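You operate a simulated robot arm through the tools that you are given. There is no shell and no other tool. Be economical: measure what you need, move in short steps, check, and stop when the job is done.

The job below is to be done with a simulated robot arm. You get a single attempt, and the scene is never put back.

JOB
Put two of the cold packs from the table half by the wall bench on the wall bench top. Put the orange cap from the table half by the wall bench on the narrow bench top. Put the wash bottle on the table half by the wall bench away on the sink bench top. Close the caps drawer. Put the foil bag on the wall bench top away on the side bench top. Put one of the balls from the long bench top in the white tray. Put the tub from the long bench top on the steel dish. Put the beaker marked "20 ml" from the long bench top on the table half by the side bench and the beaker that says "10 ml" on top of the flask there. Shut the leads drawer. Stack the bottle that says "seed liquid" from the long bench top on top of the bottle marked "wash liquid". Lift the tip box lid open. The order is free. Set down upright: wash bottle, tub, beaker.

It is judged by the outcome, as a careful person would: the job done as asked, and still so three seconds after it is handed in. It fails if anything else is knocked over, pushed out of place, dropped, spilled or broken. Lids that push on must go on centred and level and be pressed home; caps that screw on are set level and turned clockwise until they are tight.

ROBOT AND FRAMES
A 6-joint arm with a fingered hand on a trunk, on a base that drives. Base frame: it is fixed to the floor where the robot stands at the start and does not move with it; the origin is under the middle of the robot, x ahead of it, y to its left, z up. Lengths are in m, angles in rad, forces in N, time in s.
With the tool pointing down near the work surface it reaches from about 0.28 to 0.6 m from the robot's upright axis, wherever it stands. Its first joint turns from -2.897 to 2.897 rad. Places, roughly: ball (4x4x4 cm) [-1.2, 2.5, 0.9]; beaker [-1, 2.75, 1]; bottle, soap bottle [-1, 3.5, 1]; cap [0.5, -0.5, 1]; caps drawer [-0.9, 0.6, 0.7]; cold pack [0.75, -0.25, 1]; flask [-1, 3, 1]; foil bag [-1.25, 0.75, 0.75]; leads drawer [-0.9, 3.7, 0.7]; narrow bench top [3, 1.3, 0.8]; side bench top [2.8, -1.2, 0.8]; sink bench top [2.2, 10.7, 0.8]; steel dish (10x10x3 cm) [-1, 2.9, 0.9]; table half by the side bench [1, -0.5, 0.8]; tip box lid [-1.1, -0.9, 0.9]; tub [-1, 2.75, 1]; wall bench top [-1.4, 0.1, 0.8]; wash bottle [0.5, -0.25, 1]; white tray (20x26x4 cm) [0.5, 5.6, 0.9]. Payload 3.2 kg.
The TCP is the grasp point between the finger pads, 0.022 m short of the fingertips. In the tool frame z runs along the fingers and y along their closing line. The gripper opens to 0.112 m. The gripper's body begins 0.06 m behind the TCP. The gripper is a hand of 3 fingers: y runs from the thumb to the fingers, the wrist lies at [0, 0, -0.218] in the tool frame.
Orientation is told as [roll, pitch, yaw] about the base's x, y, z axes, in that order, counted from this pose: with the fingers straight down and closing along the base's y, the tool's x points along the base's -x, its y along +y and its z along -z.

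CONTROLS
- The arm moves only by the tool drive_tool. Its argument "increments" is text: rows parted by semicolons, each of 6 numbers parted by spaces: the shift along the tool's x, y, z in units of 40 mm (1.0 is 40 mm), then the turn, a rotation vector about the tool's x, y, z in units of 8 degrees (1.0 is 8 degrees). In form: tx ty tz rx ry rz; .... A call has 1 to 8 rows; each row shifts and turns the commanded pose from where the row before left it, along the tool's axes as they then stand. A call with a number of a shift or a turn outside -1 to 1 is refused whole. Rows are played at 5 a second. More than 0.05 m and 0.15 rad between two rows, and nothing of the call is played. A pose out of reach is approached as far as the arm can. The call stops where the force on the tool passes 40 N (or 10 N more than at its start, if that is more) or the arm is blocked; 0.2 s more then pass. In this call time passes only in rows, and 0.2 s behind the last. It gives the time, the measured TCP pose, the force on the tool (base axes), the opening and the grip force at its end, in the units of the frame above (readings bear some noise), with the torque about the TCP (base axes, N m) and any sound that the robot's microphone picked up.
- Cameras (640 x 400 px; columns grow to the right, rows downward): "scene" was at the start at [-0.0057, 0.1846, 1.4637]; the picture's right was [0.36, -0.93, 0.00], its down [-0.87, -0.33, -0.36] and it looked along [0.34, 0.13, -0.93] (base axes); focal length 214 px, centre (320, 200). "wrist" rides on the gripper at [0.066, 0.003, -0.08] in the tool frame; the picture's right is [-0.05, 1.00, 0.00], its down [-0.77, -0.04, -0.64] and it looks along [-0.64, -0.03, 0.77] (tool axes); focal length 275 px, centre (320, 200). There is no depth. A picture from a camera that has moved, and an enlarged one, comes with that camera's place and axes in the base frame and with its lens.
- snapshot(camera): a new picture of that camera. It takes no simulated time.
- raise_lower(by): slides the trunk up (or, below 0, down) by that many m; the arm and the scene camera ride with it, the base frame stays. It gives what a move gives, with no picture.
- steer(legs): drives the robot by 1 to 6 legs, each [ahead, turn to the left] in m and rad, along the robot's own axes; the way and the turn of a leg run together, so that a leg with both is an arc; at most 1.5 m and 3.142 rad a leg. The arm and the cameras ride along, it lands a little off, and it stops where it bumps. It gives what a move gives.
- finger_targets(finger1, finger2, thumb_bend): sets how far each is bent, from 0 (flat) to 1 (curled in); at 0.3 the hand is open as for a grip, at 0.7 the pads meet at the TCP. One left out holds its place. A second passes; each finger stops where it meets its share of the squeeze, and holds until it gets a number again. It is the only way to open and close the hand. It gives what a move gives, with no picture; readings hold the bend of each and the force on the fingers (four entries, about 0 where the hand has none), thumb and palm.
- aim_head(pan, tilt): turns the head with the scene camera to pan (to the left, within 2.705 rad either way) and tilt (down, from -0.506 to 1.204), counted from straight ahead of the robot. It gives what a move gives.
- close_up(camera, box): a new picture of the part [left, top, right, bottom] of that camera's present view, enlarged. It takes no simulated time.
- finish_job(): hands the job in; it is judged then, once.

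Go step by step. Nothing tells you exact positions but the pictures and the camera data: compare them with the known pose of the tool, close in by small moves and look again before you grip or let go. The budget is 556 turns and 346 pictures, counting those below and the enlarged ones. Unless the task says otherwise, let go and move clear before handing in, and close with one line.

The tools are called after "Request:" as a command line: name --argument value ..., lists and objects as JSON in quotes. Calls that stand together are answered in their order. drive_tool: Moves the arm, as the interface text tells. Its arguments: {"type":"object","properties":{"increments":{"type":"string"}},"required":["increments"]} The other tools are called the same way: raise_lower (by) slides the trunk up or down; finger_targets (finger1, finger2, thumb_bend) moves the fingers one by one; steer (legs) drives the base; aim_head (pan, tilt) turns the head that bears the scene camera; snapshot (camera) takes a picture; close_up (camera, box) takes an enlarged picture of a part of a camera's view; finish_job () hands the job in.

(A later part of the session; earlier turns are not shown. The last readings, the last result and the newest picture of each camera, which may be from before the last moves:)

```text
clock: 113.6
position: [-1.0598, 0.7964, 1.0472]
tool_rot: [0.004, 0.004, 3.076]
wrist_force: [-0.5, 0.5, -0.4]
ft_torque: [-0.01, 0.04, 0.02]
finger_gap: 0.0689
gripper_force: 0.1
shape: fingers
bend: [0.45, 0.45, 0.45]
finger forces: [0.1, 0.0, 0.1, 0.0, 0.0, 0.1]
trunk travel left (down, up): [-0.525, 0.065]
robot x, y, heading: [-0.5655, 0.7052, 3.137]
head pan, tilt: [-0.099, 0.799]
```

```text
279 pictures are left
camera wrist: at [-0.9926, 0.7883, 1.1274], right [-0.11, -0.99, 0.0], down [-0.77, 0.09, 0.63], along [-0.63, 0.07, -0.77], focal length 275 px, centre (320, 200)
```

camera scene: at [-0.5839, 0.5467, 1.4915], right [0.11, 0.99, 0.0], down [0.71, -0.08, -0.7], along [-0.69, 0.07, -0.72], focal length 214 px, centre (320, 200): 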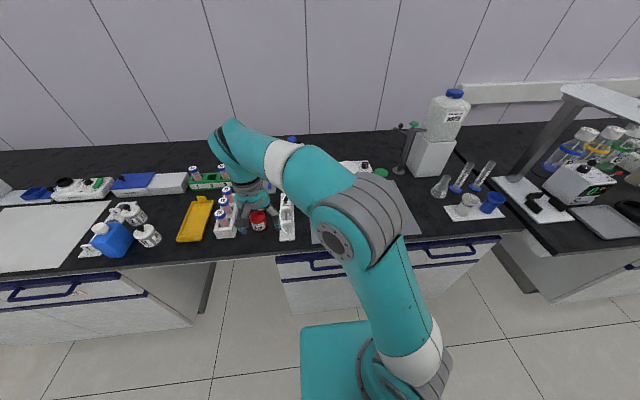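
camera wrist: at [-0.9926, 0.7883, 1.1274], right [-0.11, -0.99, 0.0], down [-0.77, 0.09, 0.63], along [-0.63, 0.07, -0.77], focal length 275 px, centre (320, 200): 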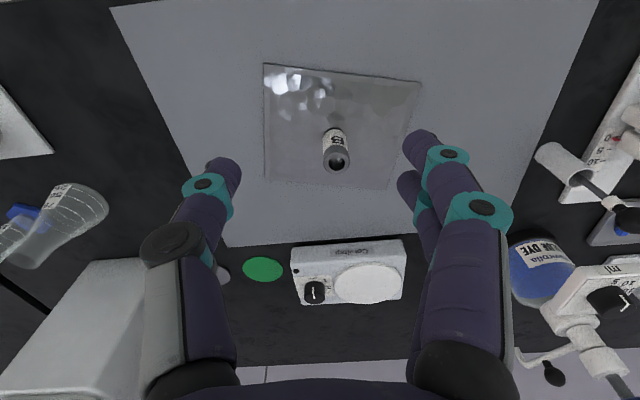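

Request:
drive_tool --increments "-0.8 0.3 0 0 0 0;-0.78 0 0.5 0 0 0;0 0 1 0 0 0;0 0 1 0 0 0;0 0 0.9 0 0 0"

Request:
close_up --camera "wrist" --box '[160, 60, 480, 260]'

Request:
close_up --camera "scene" --box '[320, 140, 440, 250]'

```text
clock: 114.8
position: [-1.1233, 0.7898, 0.9125]
tool_rot: [0.005, 0.0, 3.077]
wrist_force: [-0.1, 1.5, 0.7]
ft_torque: [0.01, -0.03, 0.0]
finger_gap: 0.0691
gripper_force: 0.1
shape: fingers
bend: [0.45, 0.45, 0.45]
finger forces: [0.0, 0.0, 0.0, 0.0, 0.0, 0.0]
trunk travel left (down, up): [-0.525, 0.065]
robot x, y, heading: [-0.5663, 0.7072, 3.134]
head pan, tilt: [-0.099, 0.799]
```

```text
2.00 times, centred on (320, 160) of wrist
camera zoom: at [-1.0564, 0.7813, 0.9914], right [-0.11, -0.99, 0.0], down [-0.77, 0.09, 0.64], along [-0.63, 0.07, -0.77], focal length 551 px, centre (320, 280)
```

zoom: 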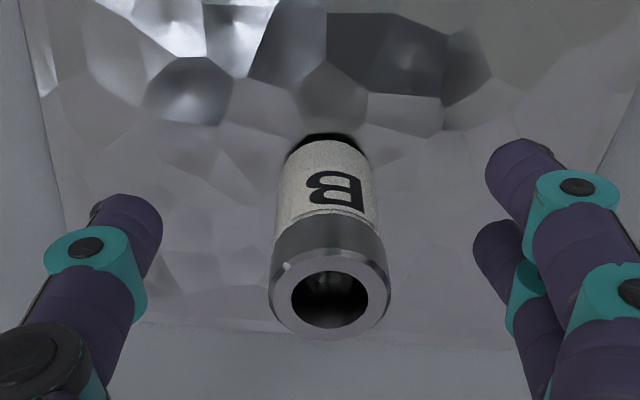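

```text
3.64 times, centred on (380, 195) of scene
camera zoom: at [-0.5843, 0.5469, 1.4915], right [0.11, 0.99, 0.0], down [0.71, -0.08, -0.7], along [-0.69, 0.07, -0.72], focal length 780 px, centre (102, 218)
```

zoom: 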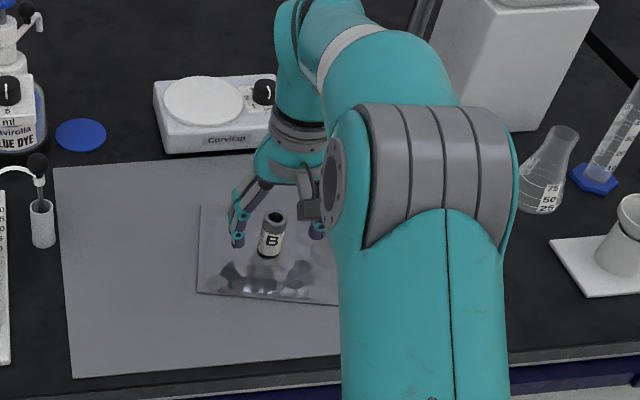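

It is indeed foil. I lower onto the vial and grip it lightly.

Request:
drive_tool --increments "0 0 0.5 0 0 0"

Request:
finger_targets --finger1 0.65 --finger2 0.65 --thumb_bend 0.65

Request:
drive_tool --increments "0 0 -0.4 0 0 0;0 0 -0.6 0 0 0"

Request:
close_up --camera "wrist" --box '[160, 60, 480, 260]'

```text
clock: 115.2
position: [-1.1227, 0.7893, 0.8917]
tool_rot: [0.005, -0.001, 3.076]
wrist_force: [-0.3, -0.4, 0.0]
ft_torque: [0.02, -0.01, -0.01]
finger_gap: 0.0686
gripper_force: 0.1
shape: fingers
bend: [0.45, 0.45, 0.45]
finger forces: [0.0, 0.1, 0.1, 0.1, 0.1, 0.0]
trunk travel left (down, up): [-0.525, 0.065]
robot x, y, heading: [-0.5673, 0.7055, 3.133]
head pan, tilt: [-0.099, 0.799]
```

```text
clock: 116.2
position: [-1.1219, 0.7887, 0.8922]
tool_rot: [0.003, 0.002, 3.077]
wrist_force: [0.3, 0.6, -0.2]
ft_torque: [0.0, -0.02, 0.01]
finger_gap: 0.017
gripper_force: 1.7
shape: fingers
bend: [0.65, 0.62, 0.64]
finger forces: [0.1, 1.7, 0.1, 0.0, 1.8, 0.0]
trunk travel left (down, up): [-0.525, 0.065]
robot x, y, heading: [-0.5653, 0.7081, 3.135]
head pan, tilt: [-0.099, 0.799]
```

```text
clock: 116.8
position: [-1.1247, 0.7888, 0.9321]
tool_rot: [0.004, 0.001, 3.076]
wrist_force: [0.3, 0.2, -1.3]
ft_torque: [0.03, 0.01, -0.03]
finger_gap: 0.0173
gripper_force: 1.5
shape: fingers
bend: [0.65, 0.62, 0.64]
finger forces: [0.0, 1.7, 0.1, 0.1, 1.8, 0.1]
trunk travel left (down, up): [-0.525, 0.065]
robot x, y, heading: [-0.5645, 0.7034, 3.137]
head pan, tilt: [-0.099, 0.799]
```

```text
2.00 times, centred on (320, 160) of wrist
camera zoom: at [-1.0566, 0.7809, 1.0119], right [-0.11, -0.99, 0.0], down [-0.77, 0.09, 0.63], along [-0.63, 0.07, -0.77], focal length 551 px, centre (320, 280)
```

zoom: 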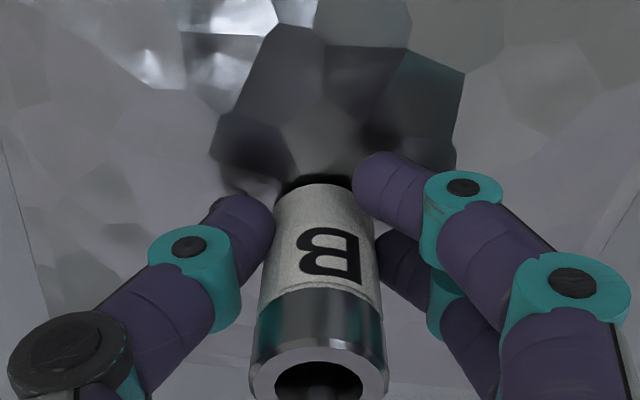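

The vial is lifted. I set it aside on the mat at y≈0.65.

Request:
drive_tool --increments "0.1 0.9 0 0 0 0;0.2 0.9 0 0 0 0;0.2 0.9 0 0 0 0;0.2 0.8 0 0 0 0;0 0 0.7 0 0 0;0 0 0.2 0 0 0;0 0 0.12 0 0 0"

Request:
close_up --camera "scene" --box '[300, 140, 420, 250]'

```text
clock: 118.4
position: [-1.1044, 0.6459, 0.892]
tool_rot: [0.004, 0.002, 3.078]
wrist_force: [-0.3, -1.1, -0.7]
ft_torque: [0.05, 0.0, 0.01]
finger_gap: 0.017
gripper_force: 1.6
shape: fingers
bend: [0.65, 0.62, 0.64]
finger forces: [0.1, 1.7, 0.0, 0.0, 1.8, 0.0]
trunk travel left (down, up): [-0.525, 0.065]
robot x, y, heading: [-0.5662, 0.7067, 3.136]
head pan, tilt: [-0.099, 0.799]
```

```text
3.64 times, centred on (360, 195) of scene
camera zoom: at [-0.584, 0.5467, 1.4915], right [0.11, 0.99, 0.0], down [0.71, -0.08, -0.7], along [-0.69, 0.07, -0.72], focal length 780 px, centre (174, 218)
```

zoom: 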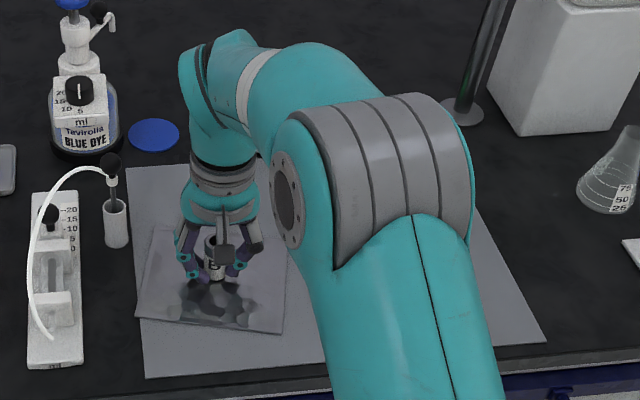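

The bag came along with the "vial": it is the bag's own grip. I tighten the grip, lift, and check.

Request:
finger_targets --finger1 0.72 --finger2 0.72 --thumb_bend 0.72

Request:
drive_tool --increments "0 0 -1 0 0 0;0 0 -1 0 0 0;0.9 0 -1 0 0 0;0.9 0 -0.8 0 0 0;1 0 0 0 0 0"

Request:
snapshot --camera "scene"

Request:
snapshot --camera "wrist"

```text
clock: 119.4
position: [-1.1035, 0.6463, 0.8922]
tool_rot: [0.004, 0.003, 3.077]
wrist_force: [-0.2, -0.2, -0.4]
ft_torque: [0.03, -0.04, -0.02]
finger_gap: 0.006
gripper_force: 7.0
shape: fingers
bend: [0.72, 0.64, 0.67]
finger forces: [0.4, 7.3, 0.0, 0.0, 7.3, 0.0]
trunk travel left (down, up): [-0.525, 0.065]
robot x, y, heading: [-0.5659, 0.7052, 3.133]
head pan, tilt: [-0.099, 0.799]
```

```text
refused: row 3 steps farther than a row can; nothing moved
```

```text
274 pictures are left
camera scene: at [-0.5841, 0.5468, 1.4915], right [0.11, 0.99, 0.0], down [0.71, -0.08, -0.7], along [-0.69, 0.07, -0.72], focal length 214 px, centre (320, 200)
```

scene: 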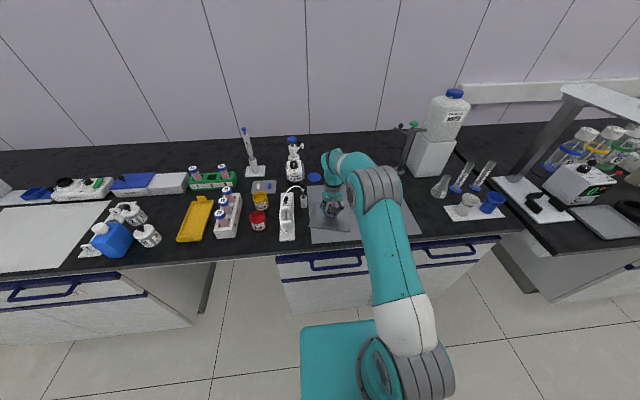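

```text
273 pictures are left
camera wrist: at [-1.0367, 0.6382, 0.9712], right [-0.11, -0.99, 0.0], down [-0.77, 0.09, 0.63], along [-0.63, 0.07, -0.77], focal length 275 px, centre (320, 200)
```

wrist: 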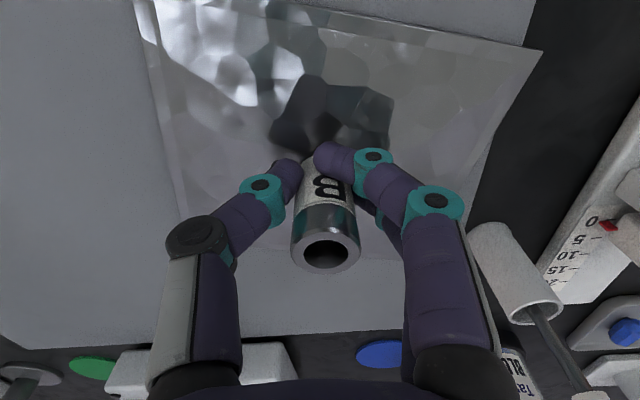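

Request:
drive_tool --increments "0 -0.5 -0.3 0 0 0;0 -0.5 -0.8 0 0 0;0 0 -1 0 0 0;0 0 -1 0 0 0;0.6 0 -0.7 0 0 0;1 0 0 0 0 0;1 0 0 0 0 0;1 0 0 0 0 0"

Request:
snapshot --camera "wrist"

Request:
snapshot --camera "scene"

```text
clock: 121.2
position: [-0.9569, 0.6784, 1.0434]
tool_rot: [0.004, 0.001, 3.078]
wrist_force: [0.6, 0.5, -0.7]
ft_torque: [-0.01, 0.0, -0.02]
finger_gap: 0.0053
gripper_force: 6.9
shape: fingers
bend: [0.72, 0.64, 0.68]
finger forces: [0.0, 7.1, 0.0, 0.0, 6.9, 0.0]
trunk travel left (down, up): [-0.525, 0.065]
robot x, y, heading: [-0.567, 0.7056, 3.134]
head pan, tilt: [-0.099, 0.799]
```

```text
272 pictures are left
camera wrist: at [-0.8895, 0.6701, 1.1244], right [-0.11, -0.99, 0.0], down [-0.77, 0.09, 0.64], along [-0.63, 0.07, -0.77], focal length 275 px, centre (320, 200)
```

wrist: 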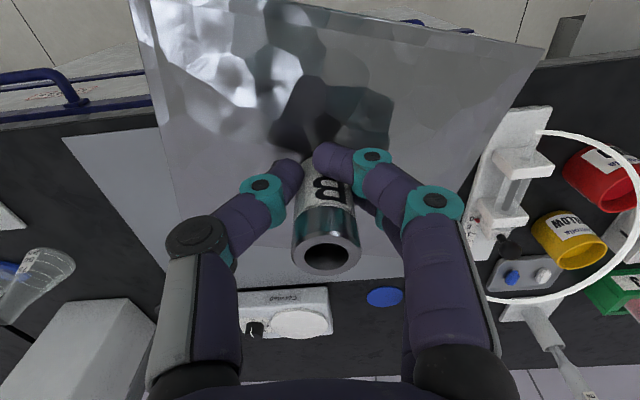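

```text
271 pictures are left
camera scene: at [-0.5833, 0.5468, 1.4915], right [0.11, 0.99, 0.0], down [0.71, -0.08, -0.7], along [-0.69, 0.07, -0.72], focal length 214 px, centre (320, 200)
```

scene: 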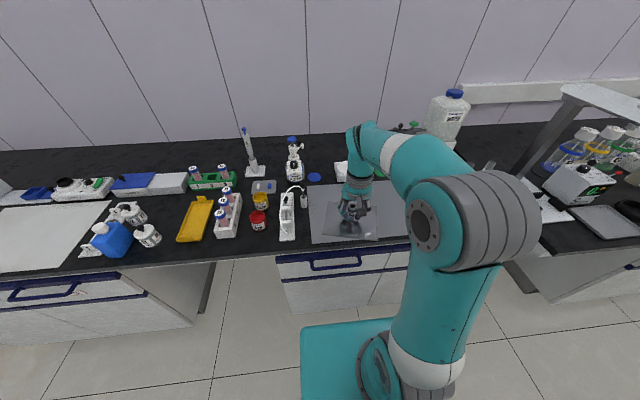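

Bag held securely and nothing else disturbed. Now I drive to the side bench: back off, turn round, along the left of the table.

Request:
steer --legs '[[-0.2, 0], [0, 3.14], [1.3, 0], [1.1, 0]]'

Request:
aim_head --pan -0.4 --tilt 0.55

Request:
snapshot --camera "scene"

Request:
aim_head --pan 0.6 --tilt 0.55

Request:
snapshot --camera "scene"

```text
clock: 141.5
position: [2.436, 0.5304, 1.0445]
tool_rot: [0.004, 0.001, -0.14]
wrist_force: [-0.3, -0.9, -0.6]
ft_torque: [0.0, 0.01, 0.0]
finger_gap: 0.0055
gripper_force: 5.8
shape: fingers
bend: [0.72, 0.65, 0.68]
finger forces: [0.0, 6.7, 0.0, 0.1, 6.3, 0.1]
trunk travel left (down, up): [-0.525, 0.065]
robot x, y, heading: [2.0414, 0.5351, -0.078]
head pan, tilt: [-0.099, 0.799]
```

```text
clock: 142.3
position: [2.4364, 0.5309, 1.0437]
tool_rot: [0.002, 0.003, -0.139]
wrist_force: [0.5, -0.6, -1.0]
ft_torque: [-0.03, 0.04, 0.0]
finger_gap: 0.0056
gripper_force: 6.3
shape: fingers
bend: [0.72, 0.65, 0.68]
finger forces: [0.0, 6.6, 0.0, 0.0, 6.2, 0.0]
trunk travel left (down, up): [-0.525, 0.065]
robot x, y, heading: [2.0436, 0.5314, -0.083]
head pan, tilt: [-0.4, 0.55]
```

```text
270 pictures are left
camera scene: at [2.0772, 0.6605, 1.5128], right [-0.46, -0.89, 0.0], down [-0.46, 0.24, -0.85], along [0.76, -0.39, -0.52], focal length 214 px, centre (320, 200)
```

scene: 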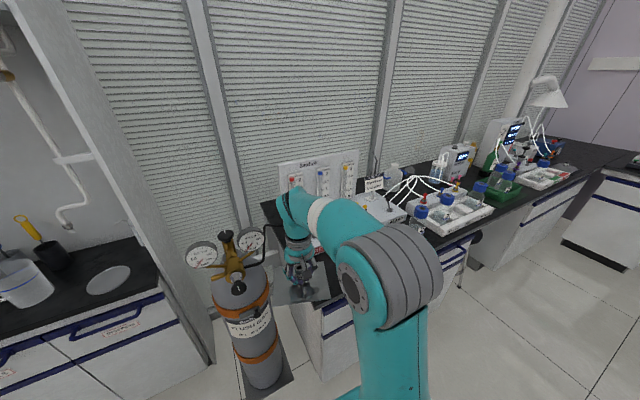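

```text
clock: 143.5
position: [2.4369, 0.5318, 1.0429]
tool_rot: [0.004, 0.002, -0.141]
wrist_force: [-0.3, 0.3, -1.2]
ft_torque: [0.03, -0.01, -0.03]
finger_gap: 0.0055
gripper_force: 6.7
shape: fingers
bend: [0.72, 0.65, 0.68]
finger forces: [0.1, 6.7, 0.0, 0.0, 6.1, 0.0]
trunk travel left (down, up): [-0.525, 0.065]
robot x, y, heading: [2.0432, 0.5327, -0.083]
head pan, tilt: [0.6, 0.55]
```

```text
269 pictures are left
camera scene: at [2.0756, 0.7464, 1.5128], right [0.49, -0.87, 0.0], down [-0.45, -0.26, -0.85], along [0.74, 0.42, -0.52], focal length 214 px, centre (320, 200)
```

scene: 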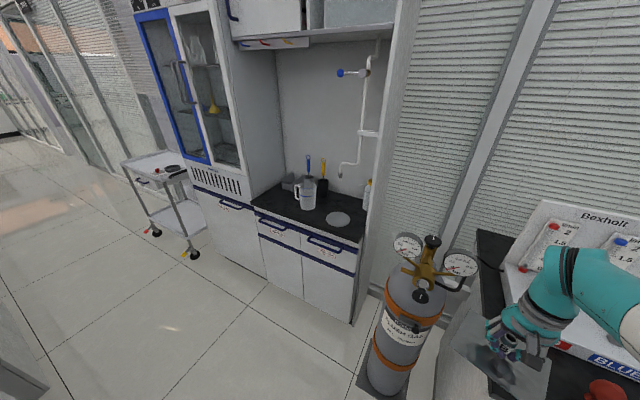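

The robot is close to the gas cylinder; I back off and go down the aisle along the side bench to see its free places.

Request:
steer --legs '[[-0.3, 0], [0, -1.49], [1.1, 0], [0, 1.55]]'

Request:
aim_head --pan 0 --tilt 0.6

Request:
snapshot --camera "scene"

```text
clock: 158.4
position: [2.1214, -0.5511, 1.0438]
tool_rot: [0.003, 0.001, -0.095]
wrist_force: [-0.2, 1.1, -0.6]
ft_torque: [0.03, 0.02, 0.03]
finger_gap: 0.0053
gripper_force: 5.8
shape: fingers
bend: [0.72, 0.65, 0.68]
finger forces: [0.1, 6.4, 0.1, 0.0, 5.9, 0.0]
trunk travel left (down, up): [-0.525, 0.065]
robot x, y, heading: [1.7293, -0.5649, -0.041]
head pan, tilt: [0.6, 0.55]
```

```text
clock: 159.4
position: [2.1213, -0.5526, 1.0453]
tool_rot: [0.001, 0.001, -0.095]
wrist_force: [-0.5, 0.7, -0.3]
ft_torque: [-0.02, -0.01, 0.0]
finger_gap: 0.0049
gripper_force: 5.8
shape: fingers
bend: [0.72, 0.65, 0.68]
finger forces: [0.1, 6.4, 0.0, 0.0, 5.9, 0.1]
trunk travel left (down, up): [-0.525, 0.065]
robot x, y, heading: [1.7281, -0.5686, -0.042]
head pan, tilt: [0.0, 0.6]
```

```text
268 pictures are left
camera scene: at [1.7651, -0.4031, 1.5083], right [-0.04, -1.0, 0.0], down [-0.56, 0.02, -0.83], along [0.82, -0.03, -0.56], focal length 214 px, centre (320, 200)
```

scene: 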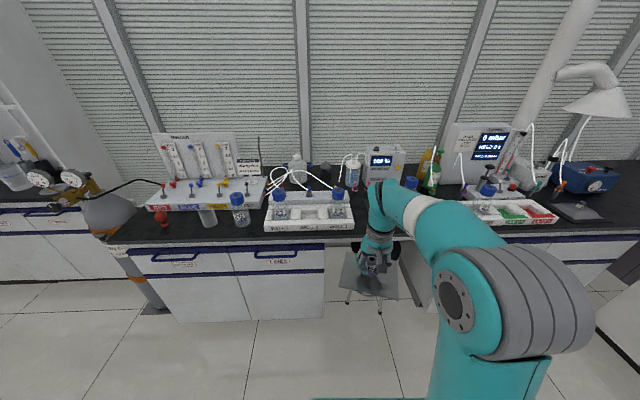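

Request:
drive_tool --increments "0 1 0 0 0 0;0 1 0 0 0 0;0 1 0 0 0 0;0 1 0 0 0 0;0 1 0 0 0 0;0 1 0 0 0 0;0 1 0 0 0 0"

Request:
close_up --camera "scene" --box '[220, 120, 620, 370]'

```text
clock: 161.0
position: [2.1487, -0.2715, 1.047]
tool_rot: [0.004, 0.002, -0.095]
wrist_force: [0.0, -0.3, -0.5]
ft_torque: [0.05, 0.0, 0.01]
finger_gap: 0.0048
gripper_force: 5.8
shape: fingers
bend: [0.72, 0.66, 0.68]
finger forces: [0.0, 5.9, 0.0, 0.0, 5.8, 0.0]
trunk travel left (down, up): [-0.525, 0.065]
robot x, y, heading: [1.7281, -0.5681, -0.035]
head pan, tilt: [0.0, 0.6]
```

```text
1.60 times, centred on (420, 245) of scene
camera zoom: at [1.7653, -0.4023, 1.5082], right [-0.04, -1.0, 0.0], down [-0.56, 0.02, -0.82], along [0.82, -0.03, -0.57], focal length 343 px, centre (160, 128)
```

zoom: 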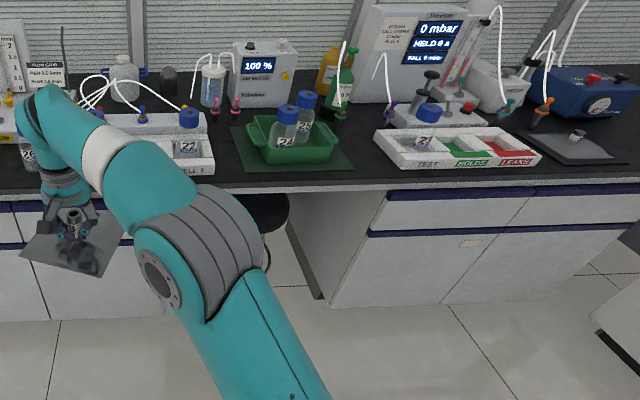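

Request:
aim_head --pan -0.7 --tilt 0.6

Request:
snapshot --camera "scene"

```text
clock: 162.0
position: [2.1475, -0.273, 1.0459]
tool_rot: [0.002, 0.002, -0.095]
wrist_force: [0.0, 0.8, -1.2]
ft_torque: [0.02, 0.02, -0.02]
finger_gap: 0.0048
gripper_force: 5.9
shape: fingers
bend: [0.72, 0.66, 0.68]
finger forces: [0.0, 6.0, 0.0, 0.0, 5.8, 0.1]
trunk travel left (down, up): [-0.525, 0.065]
robot x, y, heading: [1.727, -0.5637, -0.046]
head pan, tilt: [-0.7, 0.6]
```

```text
266 pictures are left
camera scene: at [1.7421, -0.459, 1.5083], right [-0.67, -0.74, 0.0], down [-0.42, 0.38, -0.83], along [0.61, -0.56, -0.56], focal length 214 px, centre (320, 200)
```

scene: 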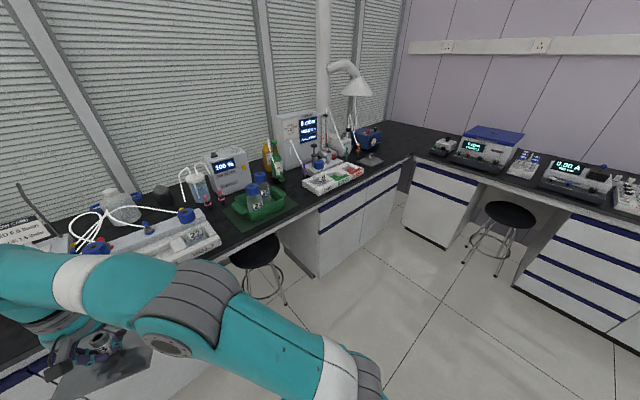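

Request:
snapshot --camera "wrist"

Request:
aim_head --pan 0.35 --tilt 0.7

Request:
snapshot --camera "scene"

```text
265 pictures are left
camera wrist: at [2.0839, -0.2653, 1.1261], right [0.14, 0.99, 0.0], down [0.76, -0.11, 0.63], along [0.63, -0.09, -0.77], focal length 275 px, centre (320, 200)
```

wrist: 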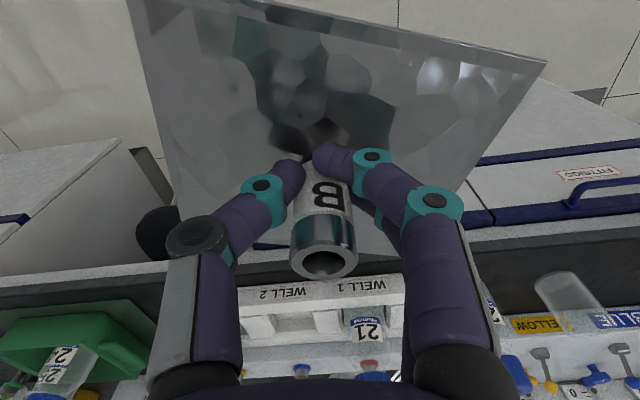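

```text
clock: 163.3
position: [2.148, -0.2729, 1.0465]
tool_rot: [0.003, 0.002, -0.095]
wrist_force: [-0.7, -0.4, -1.5]
ft_torque: [-0.03, 0.03, 0.01]
finger_gap: 0.0051
gripper_force: 5.8
shape: fingers
bend: [0.72, 0.66, 0.68]
finger forces: [0.0, 6.0, 0.1, 0.0, 5.8, 0.1]
trunk travel left (down, up): [-0.525, 0.065]
robot x, y, heading: [1.7242, -0.5652, -0.038]
head pan, tilt: [0.351, 0.7]
```

```text
264 pictures are left
camera scene: at [1.7577, -0.3736, 1.4997], right [0.31, -0.95, 0.0], down [-0.61, -0.2, -0.76], along [0.73, 0.23, -0.64], focal length 214 px, centre (320, 200)
```

scene: 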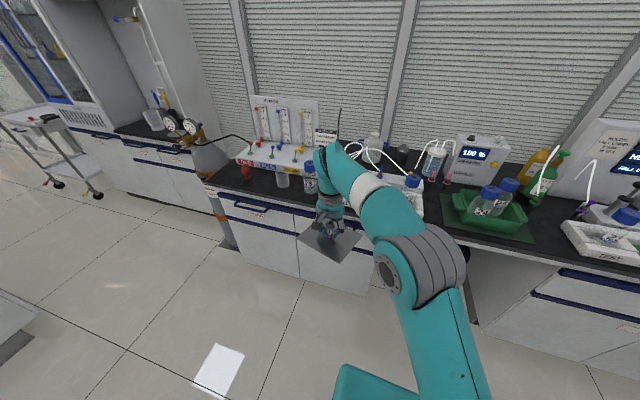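

The right end of the side bench near the corner (about x 2.55, y -2.0) is free. I bring the arm back in front and drive there.

Request:
drive_tool --increments "0 -1 0 0 0 0;0 -1 0 0 0 0;0 -1 0 0 0 0;0 -1 0 0 0 0;0 -1 0 0 0 0;0 -1 0 0 0 0;0 -1 0 0 0 0"

Request:
steer --legs '[[0, -1.53], [1.03, 0], [0, 1.12], [0.25, 0]]'

Request:
aim_head --pan 0.1 --tilt 0.75

Request:
snapshot --camera "scene"

```text
clock: 164.9
position: [2.1211, -0.5536, 1.0432]
tool_rot: [0.006, 0.002, -0.096]
wrist_force: [0.3, -0.6, -1.5]
ft_torque: [0.01, -0.01, 0.0]
finger_gap: 0.0043
gripper_force: 5.3
shape: fingers
bend: [0.72, 0.66, 0.68]
finger forces: [0.0, 5.3, 0.0, 0.0, 5.5, 0.0]
trunk travel left (down, up): [-0.525, 0.065]
robot x, y, heading: [1.7307, -0.5645, -0.043]
head pan, tilt: [0.351, 0.7]
```

```text
clock: 178.3
position: [2.345, -1.8521, 1.0419]
tool_rot: [0.005, 0.002, -0.482]
wrist_force: [-0.9, -0.6, -0.7]
ft_torque: [0.01, 0.03, 0.05]
finger_gap: 0.0042
gripper_force: 4.7
shape: fingers
bend: [0.72, 0.66, 0.68]
finger forces: [0.0, 5.2, 0.0, 0.0, 5.3, 0.0]
trunk travel left (down, up): [-0.525, 0.065]
robot x, y, heading: [1.9706, -1.715, -0.42]
head pan, tilt: [0.351, 0.7]
```

```text
clock: 179.1
position: [2.3455, -1.8513, 1.0428]
tool_rot: [0.005, 0.004, -0.483]
wrist_force: [0.6, 0.2, -1.0]
ft_torque: [0.01, -0.01, 0.03]
finger_gap: 0.0042
gripper_force: 4.7
shape: fingers
bend: [0.72, 0.66, 0.68]
finger forces: [0.0, 5.2, 0.1, 0.0, 5.3, 0.0]
trunk travel left (down, up): [-0.525, 0.065]
robot x, y, heading: [1.9712, -1.7153, -0.425]
head pan, tilt: [0.099, 0.75]
```

```text
263 pictures are left
camera scene: at [2.0691, -1.5678, 1.4955], right [-0.32, -0.95, 0.0], down [-0.65, 0.22, -0.73], along [0.69, -0.23, -0.68], focal length 214 px, centre (320, 200)
```

scene: 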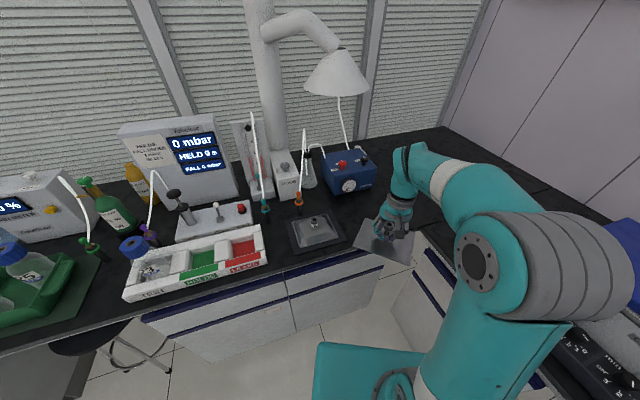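

Request:
steer --legs '[[0.06, 0]]'

Request:
drive_tool --increments "-1 0 0 0 0 0;-1 0 0 0 0 0;-1 0 0 0 0 0;-0.8 0 0.3 0 0 0;0 0 1 0 0 0;0 0 1 0 0 0"

Request:
snapshot --camera "scene"

Request:
snapshot --camera "wrist"

```text
clock: 180.0
position: [2.3998, -1.8777, 1.0434]
tool_rot: [0.004, 0.001, -0.483]
wrist_force: [-1.0, -0.5, -1.0]
ft_torque: [0.03, 0.02, 0.02]
finger_gap: 0.0045
gripper_force: 5.7
shape: fingers
bend: [0.72, 0.66, 0.68]
finger forces: [0.0, 5.1, 0.0, 0.0, 5.1, 0.1]
trunk travel left (down, up): [-0.525, 0.065]
robot x, y, heading: [2.0303, -1.7416, -0.428]
head pan, tilt: [0.099, 0.75]
```

```text
clock: 181.4
position: [2.5339, -1.9476, 0.9493]
tool_rot: [0.003, 0.001, -0.483]
wrist_force: [-0.3, -0.1, -1.6]
ft_torque: [0.02, 0.01, -0.02]
finger_gap: 0.0046
gripper_force: 4.8
shape: fingers
bend: [0.72, 0.66, 0.68]
finger forces: [0.0, 5.0, 0.0, 0.0, 5.2, 0.0]
trunk travel left (down, up): [-0.525, 0.065]
robot x, y, heading: [2.0282, -1.742, -0.428]
head pan, tilt: [0.099, 0.75]
```

```text
262 pictures are left
camera scene: at [2.1245, -1.593, 1.4955], right [-0.32, -0.95, 0.0], down [-0.65, 0.22, -0.73], along [0.69, -0.23, -0.68], focal length 214 px, centre (320, 200)
```

scene: 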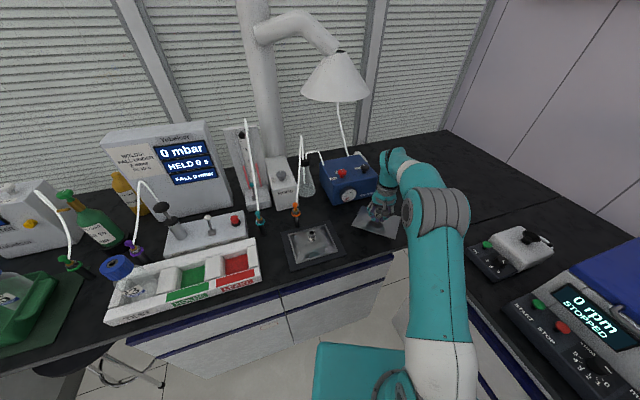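

```text
261 pictures are left
camera wrist: at [2.4777, -1.915, 1.029], right [0.51, 0.86, 0.0], down [0.67, -0.39, 0.63], along [0.55, -0.32, -0.77], focal length 275 px, centre (320, 200)
```

wrist: 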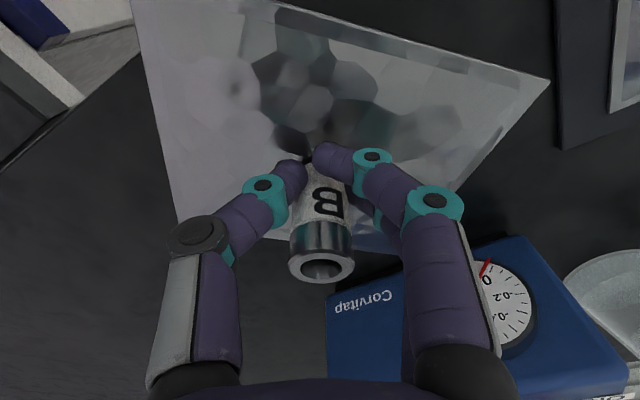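

Request:
drive_tool --increments "-0.6 0 0 0 0 0;0 0 0.8 0 0 0;0 0 0.3 0 0 0;0 0 0.15 0 0 0"

Request:
close_up --camera "scene" --box '[300, 150, 460, 280]'

```text
clock: 182.4
position: [2.5553, -1.9584, 0.9005]
tool_rot: [0.004, 0.001, -0.483]
wrist_force: [0.3, 1.1, -0.2]
ft_torque: [0.01, 0.01, -0.02]
finger_gap: 0.0042
gripper_force: 5.4
shape: fingers
bend: [0.72, 0.67, 0.68]
finger forces: [0.0, 5.0, 0.1, 0.0, 5.1, 0.0]
trunk travel left (down, up): [-0.525, 0.065]
robot x, y, heading: [2.0303, -1.7418, -0.42]
head pan, tilt: [0.099, 0.75]
```

```text
3.08 times, centred on (380, 215) of scene
camera zoom: at [2.1244, -1.593, 1.4955], right [-0.32, -0.95, 0.0], down [-0.65, 0.22, -0.73], along [0.69, -0.23, -0.68], focal length 660 px, centre (135, 154)
```

zoom: 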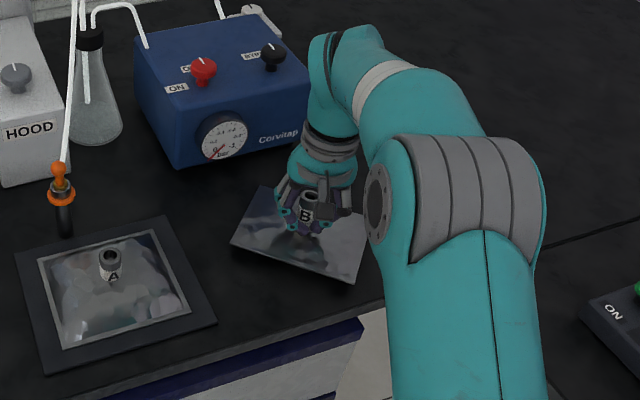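

Request:
drive_tool --increments "0 0 0.1 0 0 0;0 0 0.08 0 0 0;0 0 0.08 0 0 0"

Request:
drive_tool --increments "0 0 0.06 0 0 0"

```text
clock: 183.2
position: [2.5546, -1.9582, 0.8893]
tool_rot: [0.005, 0.002, -0.484]
wrist_force: [-0.2, 0.0, -0.8]
ft_torque: [0.03, -0.03, 0.02]
finger_gap: 0.0043
gripper_force: 5.6
shape: fingers
bend: [0.72, 0.67, 0.68]
finger forces: [0.0, 5.5, 0.1, 0.1, 5.3, 0.1]
trunk travel left (down, up): [-0.525, 0.065]
robot x, y, heading: [2.0265, -1.743, -0.429]
head pan, tilt: [0.099, 0.75]
```

```text
clock: 183.6
position: [2.5555, -1.9573, 0.8862]
tool_rot: [0.005, 0.003, -0.484]
wrist_force: [-0.8, -0.6, -0.6]
ft_torque: [-0.01, -0.04, -0.03]
finger_gap: 0.0044
gripper_force: 5.6
shape: fingers
bend: [0.72, 0.67, 0.68]
finger forces: [0.1, 5.2, 0.1, 0.0, 5.5, 0.1]
trunk travel left (down, up): [-0.525, 0.065]
robot x, y, heading: [2.0274, -1.741, -0.425]
head pan, tilt: [0.099, 0.75]
```

Request:
drive_tool --increments "0 0 0.06 0 0 0;0 0 0.06 0 0 0"

Request:
close_up --camera "scene" --box '[320, 170, 440, 260]'

```text
clock: 184.2
position: [2.555, -1.9569, 0.8851]
tool_rot: [0.006, 0.0, -0.482]
wrist_force: [-1.8, -0.5, 6.3]
ft_torque: [-0.02, -0.05, -0.04]
finger_gap: 0.0035
gripper_force: 6.1
shape: fingers
bend: [0.72, 0.69, 0.69]
finger forces: [0.0, 6.4, 0.0, 0.0, 6.5, 0.0]
trunk travel left (down, up): [-0.525, 0.065]
robot x, y, heading: [2.0295, -1.74, -0.424]
head pan, tilt: [0.099, 0.75]
```

```text
4.44 times, centred on (380, 215) of scene
camera zoom: at [2.1234, -1.5926, 1.4956], right [-0.32, -0.95, 0.0], down [-0.65, 0.22, -0.73], along [0.69, -0.24, -0.68], focal length 953 px, centre (53, 133)
```

zoom: 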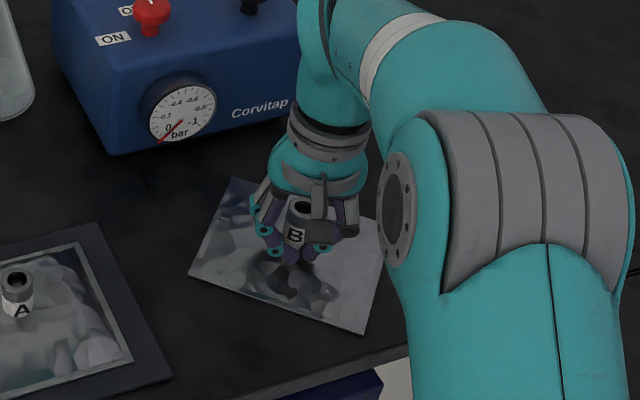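

Contact at the bench. I release and lift off.

Request:
finger_targets --finger1 0.5 --finger2 0.5 --thumb_bend 0.5

Request:
drive_tool --increments "0 0 -0.6 0 0 0;0 0 -1 0 0 0;0 0 -1 0 0 0;0 0 -1 0 0 0;0.8 0 -0.5 0 0 0;1 0 0 0 0 0;1 0 0 0 0 0;1 0 0 0 0 0"

Request:
close_up --camera "scene" --box '[300, 150, 460, 280]'

```text
clock: 185.2
position: [2.5564, -1.9549, 0.8874]
tool_rot: [0.007, -0.008, -0.483]
wrist_force: [1.2, 3.1, 19.4]
ft_torque: [-0.32, 0.27, -0.05]
finger_gap: 0.049
gripper_force: 9.3
shape: fingers
bend: [0.5, 0.5, 0.53]
finger forces: [1.8, 0.1, 0.0, 0.0, 17.3, 0.1]
trunk travel left (down, up): [-0.525, 0.065]
robot x, y, heading: [2.0267, -1.7427, -0.424]
head pan, tilt: [0.099, 0.75]
stopped: the force on the tool passed its limit at 41 N (the readings are from after the stop); the commanded pose is now the measured one
```

```text
clock: 186.9
position: [2.4209, -1.886, 1.0488]
tool_rot: [0.003, -0.007, -0.485]
wrist_force: [0.0, 0.4, 0.4]
ft_torque: [0.0, -0.02, 0.01]
finger_gap: 0.0546
gripper_force: 0.0
shape: fingers
bend: [0.5, 0.5, 0.5]
finger forces: [0.1, 0.0, 0.0, 0.0, 0.0, 0.0]
trunk travel left (down, up): [-0.525, 0.065]
robot x, y, heading: [2.0344, -1.7393, -0.43]
head pan, tilt: [0.099, 0.75]
```

```text
3.08 times, centred on (380, 215) of scene
camera zoom: at [2.1235, -1.5926, 1.4955], right [-0.32, -0.95, 0.0], down [-0.65, 0.22, -0.73], along [0.69, -0.23, -0.68], focal length 660 px, centre (135, 154)
```

zoom: 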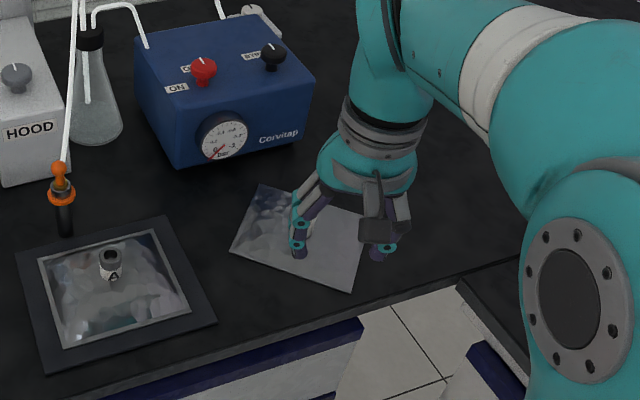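

The bag lies flat on the side bench. I raise the hand and drive round the far side of the table to its near end for the orange cap, checking the bag on leaving.

Request:
drive_tool --increments "0.8 0 -0.5 0 0 0;0 0 -1 0 0 0;0 0 -1 0 0 0"

Request:
steer --legs '[[-0.4, 0]]'

Request:
close_up --camera "scene" --box '[240, 100, 480, 250]'

Request:
steer --legs '[[0, -2.71], [1.0, 0], [0.95, 0]]'

```text
clock: 187.8
position: [2.3922, -1.8708, 1.1499]
tool_rot: [0.005, -0.003, -0.484]
wrist_force: [0.0, 0.2, 0.7]
ft_torque: [-0.04, 0.0, 0.0]
finger_gap: 0.0544
gripper_force: 0.0
shape: fingers
bend: [0.5, 0.5, 0.5]
finger forces: [0.1, 0.0, 0.0, 0.0, 0.0, 0.0]
trunk travel left (down, up): [-0.525, 0.065]
robot x, y, heading: [2.031, -1.7404, -0.428]
head pan, tilt: [0.099, 0.75]
```

```text
clock: 190.2
position: [2.0324, -1.7083, 1.1485]
tool_rot: [0.006, -0.003, -0.481]
wrist_force: [0.4, 0.3, -0.2]
ft_torque: [0.02, -0.02, -0.01]
finger_gap: 0.0549
gripper_force: 0.1
shape: fingers
bend: [0.5, 0.5, 0.5]
finger forces: [0.0, 0.0, 0.0, 0.1, 0.1, 0.1]
trunk travel left (down, up): [-0.525, 0.065]
robot x, y, heading: [1.6726, -1.5773, -0.425]
head pan, tilt: [0.099, 0.75]
```

```text
2.67 times, centred on (360, 175) of scene
camera zoom: at [1.7641, -1.4297, 1.4955], right [-0.32, -0.95, 0.0], down [-0.65, 0.22, -0.73], along [0.69, -0.23, -0.68], focal length 572 px, centre (213, 267)
```

zoom: 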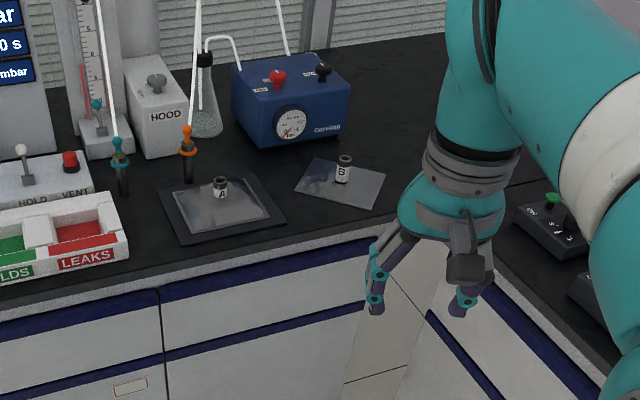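

```text
clock: 206.3
position: [-0.6803, -1.7282, 1.1497]
tool_rot: [0.007, -0.004, 3.14]
wrist_force: [0.2, -0.1, -0.7]
ft_torque: [-0.01, 0.01, 0.0]
finger_gap: 0.0545
gripper_force: 0.2
shape: fingers
bend: [0.5, 0.5, 0.5]
finger forces: [0.0, 0.1, 0.0, 0.0, 0.1, 0.0]
trunk travel left (down, up): [-0.525, 0.065]
robot x, y, heading: [-0.3023, -1.6786, -3.085]
head pan, tilt: [0.099, 0.75]
```

Bag is fine. Continuing to the near end of the table.

Request:
steer --legs '[[0, -1.627], [1.18, 0], [0, -1.57], [0.12, 0]]'

Request:
drive_tool --increments "0 1 0 0 0 0;0 1 0 0 0 0;0 1 0 0 0 0;0 1 0 0 0 0;0 1 0 0 0 0;0 1 0 0 0 0"

Request:
aim_head --pan -0.2 --tilt 0.7

Request:
snapshot --camera "scene"

Request:
snapshot --camera "wrist"

```text
clock: 220.8
position: [0.1963, -0.4746, 1.1486]
tool_rot: [0.006, -0.003, -0.03]
wrist_force: [0.8, -0.1, 0.5]
ft_torque: [-0.02, 0.0, -0.01]
finger_gap: 0.0543
gripper_force: 0.0
shape: fingers
bend: [0.5, 0.5, 0.5]
finger forces: [0.0, 0.0, 0.0, 0.0, 0.0, 0.1]
trunk travel left (down, up): [-0.525, 0.065]
robot x, y, heading: [-0.1872, -0.5157, 0.03]
head pan, tilt: [0.099, 0.75]
```

```text
clock: 222.2
position: [0.2017, -0.2324, 1.1487]
tool_rot: [0.003, -0.006, -0.03]
wrist_force: [-0.1, -0.3, 0.1]
ft_torque: [0.0, 0.03, 0.03]
finger_gap: 0.0545
gripper_force: 0.0
shape: fingers
bend: [0.5, 0.5, 0.5]
finger forces: [0.1, 0.0, 0.0, 0.0, 0.1, 0.0]
trunk travel left (down, up): [-0.525, 0.065]
robot x, y, heading: [-0.1876, -0.5148, 0.029]
head pan, tilt: [0.099, 0.75]
```

```text
clock: 223.0
position: [0.203, -0.2348, 1.1491]
tool_rot: [0.005, -0.004, -0.029]
wrist_force: [-0.8, -0.5, -0.2]
ft_torque: [0.05, 0.01, 0.03]
finger_gap: 0.0545
gripper_force: 0.2
shape: fingers
bend: [0.5, 0.5, 0.5]
finger forces: [0.0, 0.1, 0.0, 0.1, 0.1, 0.0]
trunk travel left (down, up): [-0.525, 0.065]
robot x, y, heading: [-0.189, -0.5163, 0.03]
head pan, tilt: [-0.201, 0.7]
```

```text
256 pictures are left
camera scene: at [-0.1665, -0.3674, 1.4997], right [-0.17, -0.99, 0.0], down [-0.63, 0.11, -0.76], along [0.75, -0.13, -0.64], focal length 214 px, centre (320, 200)
```

scene: 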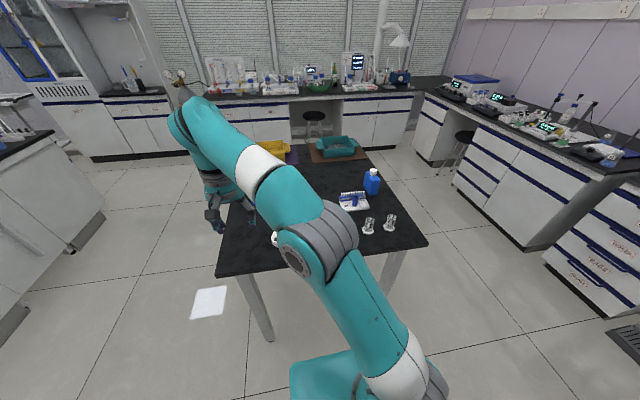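

```text
255 pictures are left
camera wrist: at [0.1374, -0.2312, 1.2283], right [0.08, 1.0, 0.0], down [0.77, -0.06, 0.64], along [0.64, -0.04, -0.77], focal length 275 px, centre (320, 200)
```

wrist: 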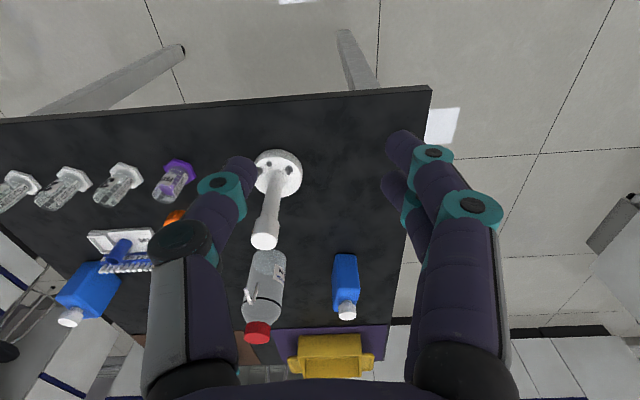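

The cap is about (0.46, -0.51), beside the purple-foot cylinder. I drive 0.13 m closer and move above it.

Request:
steer --legs '[[0.13, -0.03]]'

Request:
drive_tool --increments "0 -1 0 0 0 0;0 -1 0 0 0 0;0 -1 0 0 0 0;0 -1 0 0 0 0;0 -1 0 0 0 0;0 -1 0 0 0 0;-0.5 -0.8 0 0 0 0"

Request:
snapshot --camera "wrist"

```text
clock: 224.3
position: [0.3422, -0.2433, 1.1482]
tool_rot: [0.004, -0.003, -0.059]
wrist_force: [-0.1, 0.2, 0.3]
ft_torque: [0.0, 0.04, -0.02]
finger_gap: 0.0547
gripper_force: 0.0
shape: fingers
bend: [0.5, 0.5, 0.5]
finger forces: [0.0, 0.1, 0.1, 0.1, 0.0, 0.1]
trunk travel left (down, up): [-0.525, 0.065]
robot x, y, heading: [-0.0581, -0.5129, 0.001]
head pan, tilt: [-0.201, 0.7]
```

```text
clock: 225.9
position: [0.3461, -0.5167, 1.1477]
tool_rot: [0.006, -0.003, -0.06]
wrist_force: [-0.5, -0.3, -0.1]
ft_torque: [-0.01, 0.0, 0.02]
finger_gap: 0.0545
gripper_force: 0.1
shape: fingers
bend: [0.5, 0.5, 0.5]
finger forces: [0.0, 0.0, 0.1, 0.0, 0.0, 0.0]
trunk travel left (down, up): [-0.525, 0.065]
robot x, y, heading: [-0.0538, -0.5144, 0.001]
head pan, tilt: [-0.201, 0.7]
```

```text
254 pictures are left
camera wrist: at [0.2811, -0.512, 1.2274], right [0.11, 0.99, 0.0], down [0.77, -0.08, 0.64], along [0.63, -0.06, -0.77], focal length 275 px, centre (320, 200)
```

wrist: 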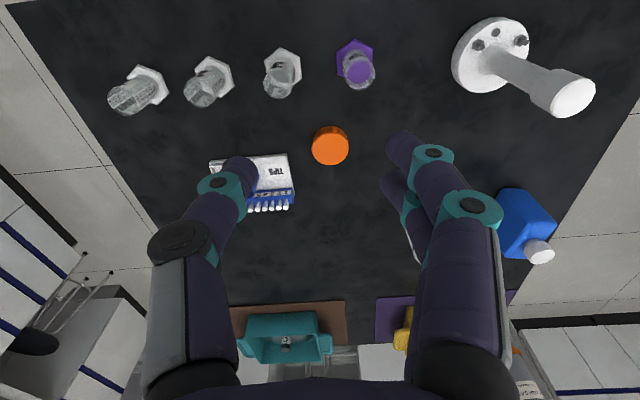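

Request:
close_up --camera "wrist" --box '[270, 30, 430, 190]'

Request:
finger_targets --finger1 0.36 --finger2 0.36 --thumb_bend 0.36

Request:
drive_tool --increments "-0.8 0 0.6 0 0 0.4;-0.8 0 0.6 0 0 0;-0.8 0 0.6 0 0 0;-0.8 0 0.6 0 0 0;0 0 0.9 0 0 0;0 0 0.9 0 0 0"

Request:
snapshot --camera "wrist"

```text
2.50 times, centred on (350, 110) of wrist
camera zoom: at [0.2811, -0.512, 1.2274], right [0.11, 0.99, 0.0], down [0.77, -0.08, 0.64], along [0.63, -0.06, -0.77], focal length 688 px, centre (245, 425)
```

zoom: 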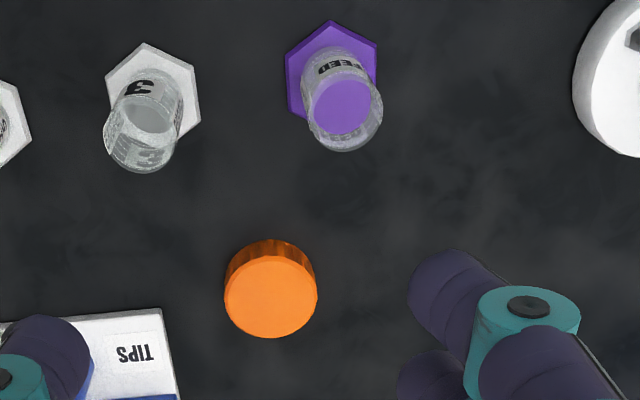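

```text
clock: 226.9
position: [0.3457, -0.5159, 1.1476]
tool_rot: [0.005, -0.003, -0.06]
wrist_force: [-0.4, -0.2, 0.3]
ft_torque: [-0.06, 0.01, 0.03]
finger_gap: 0.0943
gripper_force: 0.1
shape: fingers
bend: [0.36, 0.36, 0.36]
finger forces: [0.0, 0.1, 0.0, 0.1, 0.0, 0.0]
trunk travel left (down, up): [-0.525, 0.065]
robot x, y, heading: [-0.0567, -0.5123, -0.003]
head pan, tilt: [-0.201, 0.7]
```

```text
clock: 228.3
position: [0.473, -0.5282, 0.9818]
tool_rot: [0.006, -0.003, -0.115]
wrist_force: [-0.9, 0.0, -0.1]
ft_torque: [0.02, 0.03, -0.03]
finger_gap: 0.0947
gripper_force: 0.0
shape: fingers
bend: [0.36, 0.36, 0.36]
finger forces: [0.0, 0.0, 0.0, 0.1, 0.0, 0.0]
trunk travel left (down, up): [-0.525, 0.065]
robot x, y, heading: [-0.0555, -0.5157, -0.002]
head pan, tilt: [-0.201, 0.7]
```

```text
252 pictures are left
camera wrist: at [0.4089, -0.5197, 1.0596], right [0.16, 0.99, 0.01], down [0.76, -0.13, 0.64], along [0.63, -0.1, -0.77], focal length 275 px, centre (320, 200)
```

wrist: 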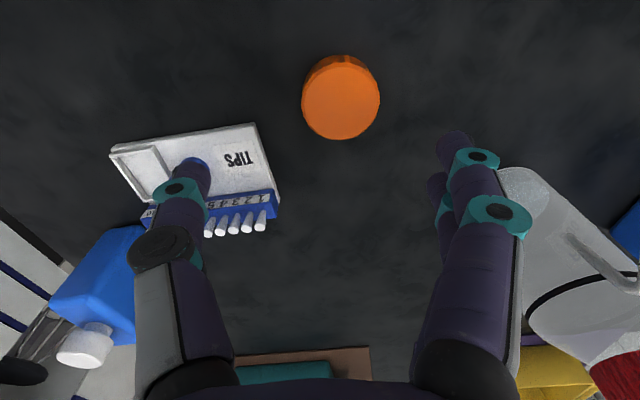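

Request:
finger_targets --finger1 0.41 --finger2 0.41 --thumb_bend 0.41

Request:
drive_tool --increments "-0.04 0.33 0 0 0 0.95;0 0 0.2 0 0 0.95;0 0 0.3 0 0 0.95;0 0 0.9 0 0 0"

Request:
close_up --camera "wrist" --box '[120, 20, 520, 270]'

```text
clock: 229.3
position: [0.4735, -0.5292, 0.9807]
tool_rot: [0.005, -0.003, -0.115]
wrist_force: [0.8, 0.1, 0.4]
ft_torque: [0.0, 0.02, 0.02]
finger_gap: 0.0817
gripper_force: 0.0
shape: fingers
bend: [0.41, 0.41, 0.41]
finger forces: [0.0, 0.1, 0.0, 0.0, 0.0, 0.0]
trunk travel left (down, up): [-0.525, 0.065]
robot x, y, heading: [-0.0584, -0.5132, -0.001]
head pan, tilt: [-0.201, 0.7]
```

```text
clock: 230.3
position: [0.4785, -0.5145, 0.9242]
tool_rot: [0.005, -0.002, -0.514]
wrist_force: [0.3, -0.1, 0.0]
ft_torque: [0.0, 0.0, -0.02]
finger_gap: 0.0814
gripper_force: 0.0
shape: fingers
bend: [0.41, 0.41, 0.41]
finger forces: [0.0, 0.0, 0.0, 0.1, 0.0, 0.0]
trunk travel left (down, up): [-0.525, 0.065]
robot x, y, heading: [-0.0558, -0.5138, -0.002]
head pan, tilt: [-0.201, 0.7]
```

```text
1.60 times, centred on (320, 145) of wrist
camera zoom: at [0.4237, -0.4815, 1.0038], right [0.53, 0.85, 0.01], down [0.65, -0.41, 0.64], along [0.54, -0.34, -0.77], focal length 440 px, centre (320, 288)
```

zoom: 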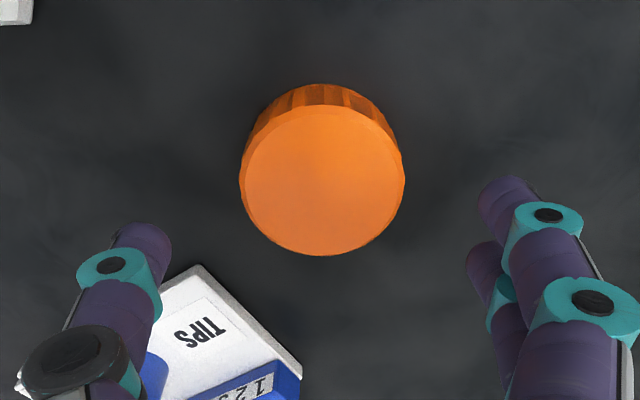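

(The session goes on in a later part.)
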